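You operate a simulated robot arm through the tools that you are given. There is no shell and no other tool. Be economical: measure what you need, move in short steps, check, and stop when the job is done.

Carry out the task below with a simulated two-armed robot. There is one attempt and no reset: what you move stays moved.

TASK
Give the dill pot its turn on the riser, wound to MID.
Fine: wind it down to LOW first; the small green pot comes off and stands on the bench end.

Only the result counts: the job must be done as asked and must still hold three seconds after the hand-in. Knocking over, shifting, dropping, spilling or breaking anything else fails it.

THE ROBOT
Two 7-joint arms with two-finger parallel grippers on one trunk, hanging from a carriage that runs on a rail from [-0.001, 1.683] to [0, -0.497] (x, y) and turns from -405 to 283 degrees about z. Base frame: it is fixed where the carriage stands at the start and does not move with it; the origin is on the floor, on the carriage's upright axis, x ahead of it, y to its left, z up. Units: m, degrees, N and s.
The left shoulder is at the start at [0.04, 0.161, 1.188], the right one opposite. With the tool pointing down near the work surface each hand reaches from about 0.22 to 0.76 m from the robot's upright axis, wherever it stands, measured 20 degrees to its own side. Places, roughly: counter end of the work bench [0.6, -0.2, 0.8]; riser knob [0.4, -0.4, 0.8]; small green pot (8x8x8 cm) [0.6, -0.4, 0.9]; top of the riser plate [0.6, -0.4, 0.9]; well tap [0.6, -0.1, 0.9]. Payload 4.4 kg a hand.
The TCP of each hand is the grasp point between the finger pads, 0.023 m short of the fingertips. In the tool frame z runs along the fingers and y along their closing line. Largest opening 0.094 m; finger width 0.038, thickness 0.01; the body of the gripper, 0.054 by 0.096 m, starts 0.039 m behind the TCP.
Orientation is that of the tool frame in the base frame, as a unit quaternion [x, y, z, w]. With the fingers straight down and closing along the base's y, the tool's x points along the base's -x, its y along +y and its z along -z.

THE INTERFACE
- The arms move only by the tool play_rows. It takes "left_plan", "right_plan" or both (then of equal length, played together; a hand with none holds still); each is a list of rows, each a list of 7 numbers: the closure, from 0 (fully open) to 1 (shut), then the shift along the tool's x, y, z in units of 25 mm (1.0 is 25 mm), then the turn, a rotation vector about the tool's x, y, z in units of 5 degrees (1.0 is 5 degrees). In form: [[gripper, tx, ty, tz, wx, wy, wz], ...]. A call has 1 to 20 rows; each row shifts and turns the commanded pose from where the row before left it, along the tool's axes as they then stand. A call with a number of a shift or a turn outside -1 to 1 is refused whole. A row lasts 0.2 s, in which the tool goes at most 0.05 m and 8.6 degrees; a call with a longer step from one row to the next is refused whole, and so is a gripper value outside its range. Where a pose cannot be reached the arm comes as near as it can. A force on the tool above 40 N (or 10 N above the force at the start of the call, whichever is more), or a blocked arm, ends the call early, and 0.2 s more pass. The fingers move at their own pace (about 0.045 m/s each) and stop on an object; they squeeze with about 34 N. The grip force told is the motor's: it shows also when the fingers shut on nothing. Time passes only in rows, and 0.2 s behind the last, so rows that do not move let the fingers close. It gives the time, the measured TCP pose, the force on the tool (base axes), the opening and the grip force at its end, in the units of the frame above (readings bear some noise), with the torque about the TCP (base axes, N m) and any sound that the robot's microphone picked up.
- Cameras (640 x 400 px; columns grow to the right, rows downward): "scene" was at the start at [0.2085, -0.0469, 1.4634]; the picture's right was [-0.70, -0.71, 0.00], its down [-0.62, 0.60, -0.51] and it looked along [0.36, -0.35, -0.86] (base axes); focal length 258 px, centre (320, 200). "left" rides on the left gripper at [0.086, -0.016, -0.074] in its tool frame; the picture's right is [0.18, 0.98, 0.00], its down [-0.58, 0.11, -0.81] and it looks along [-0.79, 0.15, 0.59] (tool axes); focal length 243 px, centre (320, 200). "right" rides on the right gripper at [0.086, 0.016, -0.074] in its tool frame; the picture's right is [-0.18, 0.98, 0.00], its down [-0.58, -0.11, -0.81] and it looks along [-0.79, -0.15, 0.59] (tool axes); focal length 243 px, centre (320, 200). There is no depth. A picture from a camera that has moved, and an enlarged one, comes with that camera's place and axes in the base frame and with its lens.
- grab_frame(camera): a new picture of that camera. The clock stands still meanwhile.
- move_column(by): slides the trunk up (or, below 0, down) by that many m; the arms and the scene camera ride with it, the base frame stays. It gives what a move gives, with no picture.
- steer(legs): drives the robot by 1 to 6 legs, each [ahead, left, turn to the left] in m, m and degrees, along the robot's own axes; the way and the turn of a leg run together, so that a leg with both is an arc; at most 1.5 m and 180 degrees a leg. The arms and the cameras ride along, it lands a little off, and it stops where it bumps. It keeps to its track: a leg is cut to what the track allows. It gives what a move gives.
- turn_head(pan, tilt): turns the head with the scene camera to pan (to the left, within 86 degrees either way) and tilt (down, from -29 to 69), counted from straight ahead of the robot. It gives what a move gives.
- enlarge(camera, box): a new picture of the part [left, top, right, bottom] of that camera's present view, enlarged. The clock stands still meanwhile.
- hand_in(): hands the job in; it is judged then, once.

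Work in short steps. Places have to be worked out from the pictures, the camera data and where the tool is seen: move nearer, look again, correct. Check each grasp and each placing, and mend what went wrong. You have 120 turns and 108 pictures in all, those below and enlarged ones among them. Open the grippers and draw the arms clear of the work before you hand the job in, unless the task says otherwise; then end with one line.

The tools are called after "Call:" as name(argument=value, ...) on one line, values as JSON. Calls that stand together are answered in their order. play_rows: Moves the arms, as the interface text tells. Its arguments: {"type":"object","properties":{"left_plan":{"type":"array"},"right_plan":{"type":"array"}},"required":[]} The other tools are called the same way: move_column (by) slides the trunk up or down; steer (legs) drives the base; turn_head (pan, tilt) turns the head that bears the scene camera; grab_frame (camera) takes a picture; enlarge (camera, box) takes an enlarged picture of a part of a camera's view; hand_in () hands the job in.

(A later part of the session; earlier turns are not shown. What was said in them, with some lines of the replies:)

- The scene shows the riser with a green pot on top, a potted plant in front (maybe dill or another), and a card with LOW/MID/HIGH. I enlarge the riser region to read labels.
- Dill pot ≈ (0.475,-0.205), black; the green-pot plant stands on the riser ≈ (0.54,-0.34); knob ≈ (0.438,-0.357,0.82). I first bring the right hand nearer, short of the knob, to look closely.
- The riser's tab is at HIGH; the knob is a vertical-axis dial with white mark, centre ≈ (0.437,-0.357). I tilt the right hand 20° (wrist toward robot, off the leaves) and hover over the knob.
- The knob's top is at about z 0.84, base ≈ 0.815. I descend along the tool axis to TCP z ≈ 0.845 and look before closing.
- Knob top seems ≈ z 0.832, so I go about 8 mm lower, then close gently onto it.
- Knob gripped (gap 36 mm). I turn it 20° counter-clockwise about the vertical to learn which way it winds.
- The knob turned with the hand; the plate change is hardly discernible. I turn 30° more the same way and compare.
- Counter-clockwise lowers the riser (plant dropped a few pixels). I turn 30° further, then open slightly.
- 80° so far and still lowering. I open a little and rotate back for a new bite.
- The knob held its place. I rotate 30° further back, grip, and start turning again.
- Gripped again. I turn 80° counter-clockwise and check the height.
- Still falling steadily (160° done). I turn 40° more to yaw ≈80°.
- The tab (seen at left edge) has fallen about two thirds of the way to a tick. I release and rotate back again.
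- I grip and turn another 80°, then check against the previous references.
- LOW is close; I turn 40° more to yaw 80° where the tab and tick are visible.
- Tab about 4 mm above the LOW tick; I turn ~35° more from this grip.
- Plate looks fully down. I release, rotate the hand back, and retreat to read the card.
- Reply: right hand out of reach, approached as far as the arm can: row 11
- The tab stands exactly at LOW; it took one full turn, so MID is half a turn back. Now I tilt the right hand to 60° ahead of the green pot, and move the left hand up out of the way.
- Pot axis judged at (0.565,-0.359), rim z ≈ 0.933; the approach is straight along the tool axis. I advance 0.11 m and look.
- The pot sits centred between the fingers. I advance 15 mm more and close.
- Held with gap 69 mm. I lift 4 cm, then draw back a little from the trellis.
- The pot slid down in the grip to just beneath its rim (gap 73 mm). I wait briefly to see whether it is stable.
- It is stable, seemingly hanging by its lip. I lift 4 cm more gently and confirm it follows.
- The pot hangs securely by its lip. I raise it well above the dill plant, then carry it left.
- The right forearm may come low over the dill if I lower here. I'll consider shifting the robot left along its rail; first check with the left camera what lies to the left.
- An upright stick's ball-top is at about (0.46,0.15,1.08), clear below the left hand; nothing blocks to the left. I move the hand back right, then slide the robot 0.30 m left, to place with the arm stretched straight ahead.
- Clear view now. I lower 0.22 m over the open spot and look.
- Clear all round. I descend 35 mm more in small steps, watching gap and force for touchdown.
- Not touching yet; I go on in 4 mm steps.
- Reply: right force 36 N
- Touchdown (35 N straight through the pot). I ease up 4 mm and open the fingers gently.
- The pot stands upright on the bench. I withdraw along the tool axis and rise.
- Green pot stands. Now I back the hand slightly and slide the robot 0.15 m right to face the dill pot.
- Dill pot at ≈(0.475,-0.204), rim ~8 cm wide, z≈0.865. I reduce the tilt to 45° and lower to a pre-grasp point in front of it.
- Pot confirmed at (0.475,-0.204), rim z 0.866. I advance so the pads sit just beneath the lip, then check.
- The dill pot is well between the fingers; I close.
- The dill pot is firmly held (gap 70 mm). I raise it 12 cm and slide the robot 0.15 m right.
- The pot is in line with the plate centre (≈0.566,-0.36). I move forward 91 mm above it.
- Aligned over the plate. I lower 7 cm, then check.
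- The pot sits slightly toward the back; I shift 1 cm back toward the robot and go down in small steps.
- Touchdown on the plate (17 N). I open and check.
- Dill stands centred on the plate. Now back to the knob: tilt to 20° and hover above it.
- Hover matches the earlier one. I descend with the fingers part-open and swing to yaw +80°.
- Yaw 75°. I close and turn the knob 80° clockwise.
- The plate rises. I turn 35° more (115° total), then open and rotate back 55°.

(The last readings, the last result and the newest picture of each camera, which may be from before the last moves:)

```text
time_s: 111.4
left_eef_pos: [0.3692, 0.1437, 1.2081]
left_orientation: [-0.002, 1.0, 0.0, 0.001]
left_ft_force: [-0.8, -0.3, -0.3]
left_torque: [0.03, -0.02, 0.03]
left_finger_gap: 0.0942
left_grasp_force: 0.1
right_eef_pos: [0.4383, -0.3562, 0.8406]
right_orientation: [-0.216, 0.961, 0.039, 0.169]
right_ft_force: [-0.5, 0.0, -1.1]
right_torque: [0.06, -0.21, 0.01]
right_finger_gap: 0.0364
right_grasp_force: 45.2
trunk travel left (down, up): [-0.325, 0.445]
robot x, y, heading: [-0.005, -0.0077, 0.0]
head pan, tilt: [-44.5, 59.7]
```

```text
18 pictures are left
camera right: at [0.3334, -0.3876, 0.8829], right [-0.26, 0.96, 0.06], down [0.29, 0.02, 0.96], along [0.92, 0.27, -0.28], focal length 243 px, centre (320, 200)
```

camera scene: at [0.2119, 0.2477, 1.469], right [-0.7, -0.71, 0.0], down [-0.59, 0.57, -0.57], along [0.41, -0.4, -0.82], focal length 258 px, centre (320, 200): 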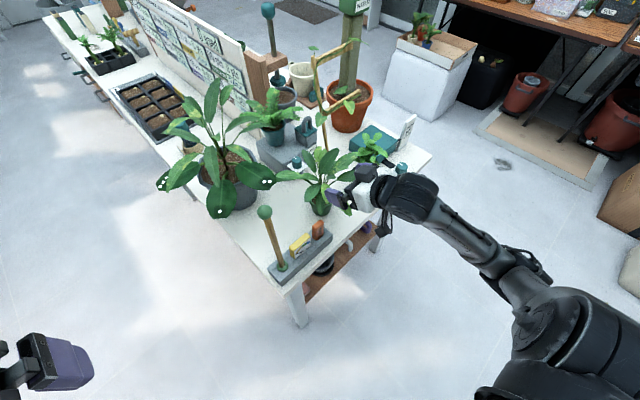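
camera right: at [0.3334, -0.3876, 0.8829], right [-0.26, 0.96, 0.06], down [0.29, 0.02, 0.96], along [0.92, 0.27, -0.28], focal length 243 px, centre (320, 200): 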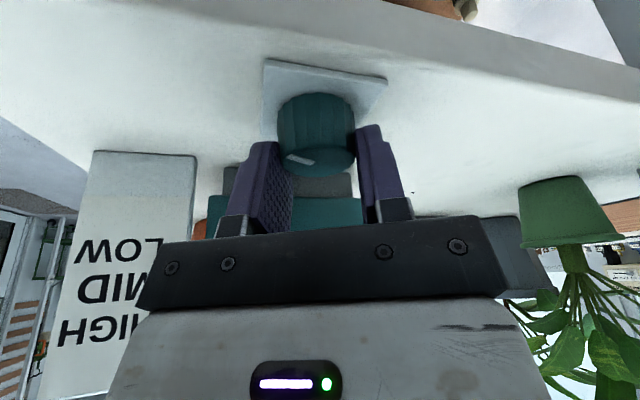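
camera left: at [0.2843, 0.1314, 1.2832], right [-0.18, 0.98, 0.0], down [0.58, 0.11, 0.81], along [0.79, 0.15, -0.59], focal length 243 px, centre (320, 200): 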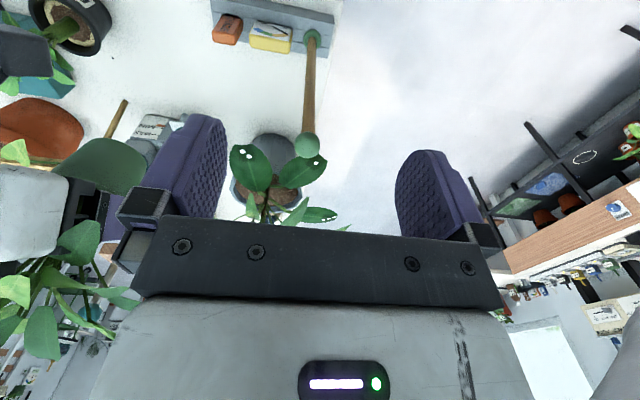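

Regripped at yaw 25° (115° done). I turn the remaining ~65° clockwise.

Call:
play_rows(right_plan=[[1, 0, 0, 0, 0.342, 0, 0.94], [1, 0, 0, 0, 0.342, 0, 0.94], [1, 0, 0, 0, 0.342, 0, 0.94], [1, 0, 0, 0, 0.342, 0, 0.94], [1, 0, 0, 0, 0.342, 0, 0.94], [1, 0, 0, 0, 0.342, 0, 0.94], [1, 0, 0, 0, 0.342, 0, 0.94], [1, 0, 0, 0, 0.342, 0, 0.94], [1, 0, 0, 0, 0.342, 0, 0.94], [1, 0, 0, 0, 0.342, 0, 0.94], [1, 0, 0, 0, 0.342, 0, 0.94], [1, 0, 0, 0, 0.342, 0, 0.94], [1, 0, 0, 0, 0.342, 0, 0.94], [1, 0, 0, 0, 0, 0, 0], [0.35, 0, 0, 0, 0, 0, 0], [0.35, 0, 0, 0, 0, 0, 0]])

Call:
play_rows(right_plan=[[0.35, 0, 0, 0, -0.342, 0, -0.94], [0.35, 0, 0, 0, -0.342, 0, -0.94], [0.35, 0, 0, 0, -0.342, 0, -0.94], [0.35, 0, 0, 0, -0.342, 0, -0.94], [0.35, 0, 0, 0, -0.342, 0, -0.94], [0.35, 0, 0, 0, -0.342, 0, -0.94], [0.35, 0, 0, 0, -0.342, 0, -0.94], [0.35, 0, 0, 0, -0.342, 0, -0.94], [0.3, 0, 0, -1, 0, 0, 0], [0, 0, 0, -1, 0, 0, 0], [0, 0.5, 0, -1, 0, 0, 0], [0, 1, 0, -1, 0, 0, 0], [0, 1, 0, -1, 0, 0, 0], [0, 0, 0, 0, 0, 0, 0]])

Call:
enlarge(camera="right", box=[240, 60, 400, 220])

Call:
enlarge(camera="scene", box=[240, 80, 400, 220])

```text
time_s: 114.8
left_eef_pos: [0.3699, 0.1438, 1.2083]
left_orientation: [-0.002, 1.0, 0.0, 0.0]
left_ft_force: [-1.0, 0.0, 0.0]
left_torque: [0.02, 0.01, -0.01]
left_finger_gap: 0.0939
left_grasp_force: 0.1
right_eef_pos: [0.4385, -0.3572, 0.8417]
right_orientation: [0.335, 0.926, -0.059, 0.162]
right_ft_force: [0.1, 0.7, 0.7]
right_torque: [0.0, 0.01, 0.03]
right_finger_gap: 0.0611
right_grasp_force: 0.1
trunk travel left (down, up): [-0.325, 0.445]
robot x, y, heading: [0.0001, -0.0077, 0.1]
head pan, tilt: [-44.5, 59.7]
```

```text
time_s: 117.8
left_eef_pos: [0.3697, 0.144, 1.2076]
left_orientation: [-0.002, 1.0, 0.0, 0.0]
left_ft_force: [-0.3, 0.2, -0.3]
left_torque: [0.01, -0.02, -0.02]
left_finger_gap: 0.0942
left_grasp_force: 0.0
right_eef_pos: [0.3362, -0.3561, 0.9361]
right_orientation: [-0.001, 0.985, 0.0, 0.174]
right_ft_force: [-0.5, -0.1, 0.6]
right_torque: [-0.01, 0.04, -0.03]
right_finger_gap: 0.0939
right_grasp_force: 0.0
trunk travel left (down, up): [-0.325, 0.445]
robot x, y, heading: [0.0015, -0.0049, 0.3]
head pan, tilt: [-44.5, 59.7]
```

```text
2.50 times, centred on (320, 140) of right
camera zoom: at [0.2294, -0.341, 0.9786], right [0.17, 0.98, 0.06], down [0.27, -0.11, 0.96], along [0.95, -0.14, -0.28], focal length 606 px, centre (320, 350)
```

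zoom: 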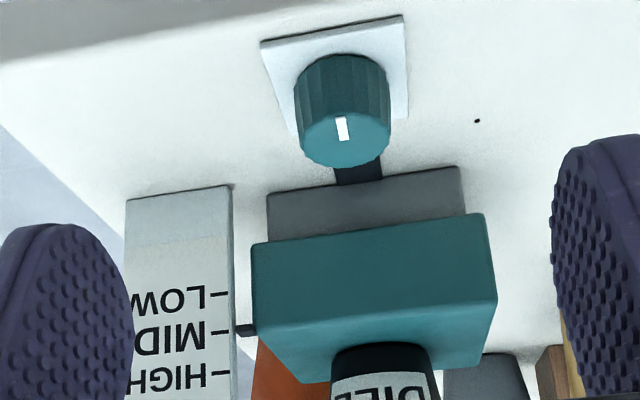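

```text
2.86 times, centred on (320, 150) of scene
camera zoom: at [0.2089, -0.0513, 1.4635], right [-0.7, -0.72, 0.0], down [-0.62, 0.6, -0.5], along [0.36, -0.35, -0.86], focal length 739 px, centre (320, 343)
```

zoom: 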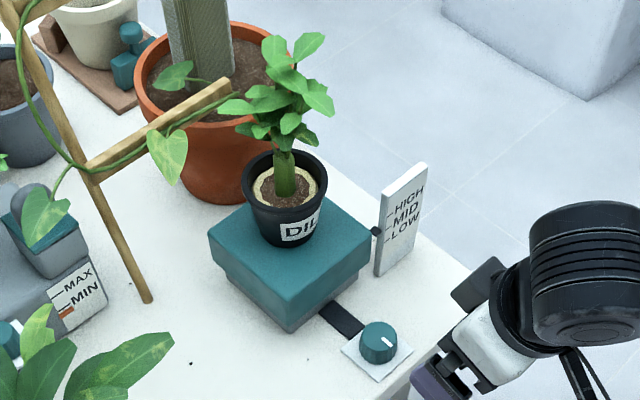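

The tab is level with MID. I draw the right hand up and clear, then take a final look at everything.

Call:
play_rows(right_plan=[[0, -0.3, -0.3, -0.8, 0, 0, 0], [0, -0.3, -0.3, -0.8, 0, 0, 0], [0, -0.3, -0.5, -0.8, 0, 0, 0], [0, -0.3, -0.5, -0.8, 0, 0, 0], [0, -0.3, -0.5, -0.8, 0, 0, 0], [0, -0.3, -0.5, -0.8, 0, 0, 0], [0, 0, 0, 0, 0, 0, 0]])

Call:
grab_frame(camera="scene")

Call:
enlarge(camera="scene", box=[180, 80, 400, 300])

```text
time_s: 119.4
left_eef_pos: [0.3695, 0.1435, 1.2072]
left_orientation: [-0.002, 1.0, 0.001, 0.0]
left_ft_force: [-0.7, 1.1, 0.2]
left_torque: [0.0, 0.01, -0.03]
left_finger_gap: 0.094
left_grasp_force: 0.1
right_eef_pos: [0.3384, -0.4225, 1.0648]
right_orientation: [-0.002, 0.985, 0.001, 0.174]
right_ft_force: [0.0, -1.0, -1.3]
right_torque: [-0.03, 0.01, -0.01]
right_finger_gap: 0.0941
right_grasp_force: 0.0
trunk travel left (down, up): [-0.325, 0.445]
robot x, y, heading: [0.0018, -0.0065, 0.1]
head pan, tilt: [-44.5, 59.7]
```

```text
15 pictures are left
camera scene: at [0.2086, -0.0515, 1.4634], right [-0.7, -0.72, 0.0], down [-0.62, 0.6, -0.5], along [0.36, -0.35, -0.86], focal length 258 px, centre (320, 200)
```

scene: 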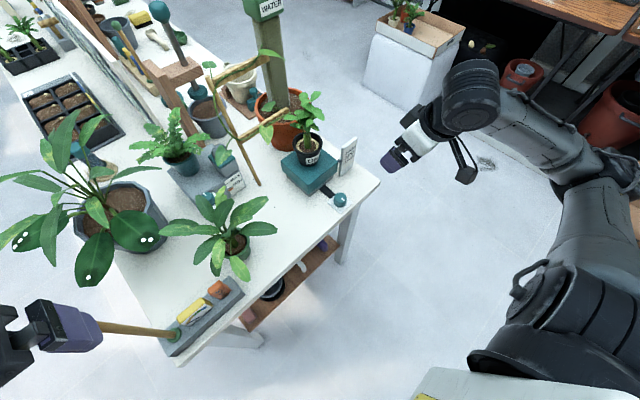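

```text
1.82 times, centred on (290, 190) of scene
camera zoom: at [0.2086, -0.0515, 1.4634], right [-0.7, -0.72, 0.0], down [-0.62, 0.6, -0.5], along [0.36, -0.35, -0.86], focal length 470 px, centre (374, 218)
```

zoom: 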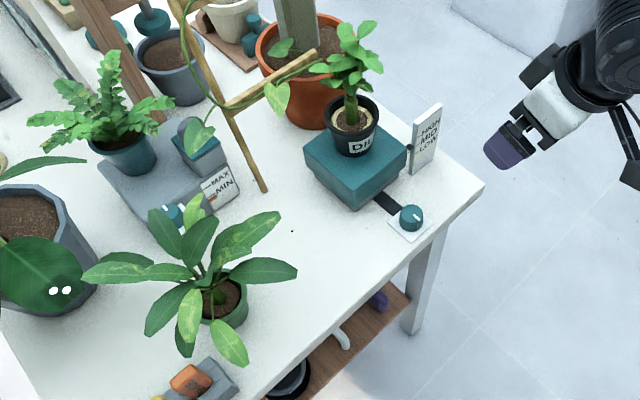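

Everything stands as asked: dill on the riser at MID, green pot on the bench end, nothing else moved, grippers open and clear. I hand it in.

Call:
hand_in()

```text
The job is handed in.
```

The dill pot stands on the riser at MID. I wound the riser down to LOW first, and the small green pot now stands on the bench end; in the last picture nothing else looked moved or knocked over.
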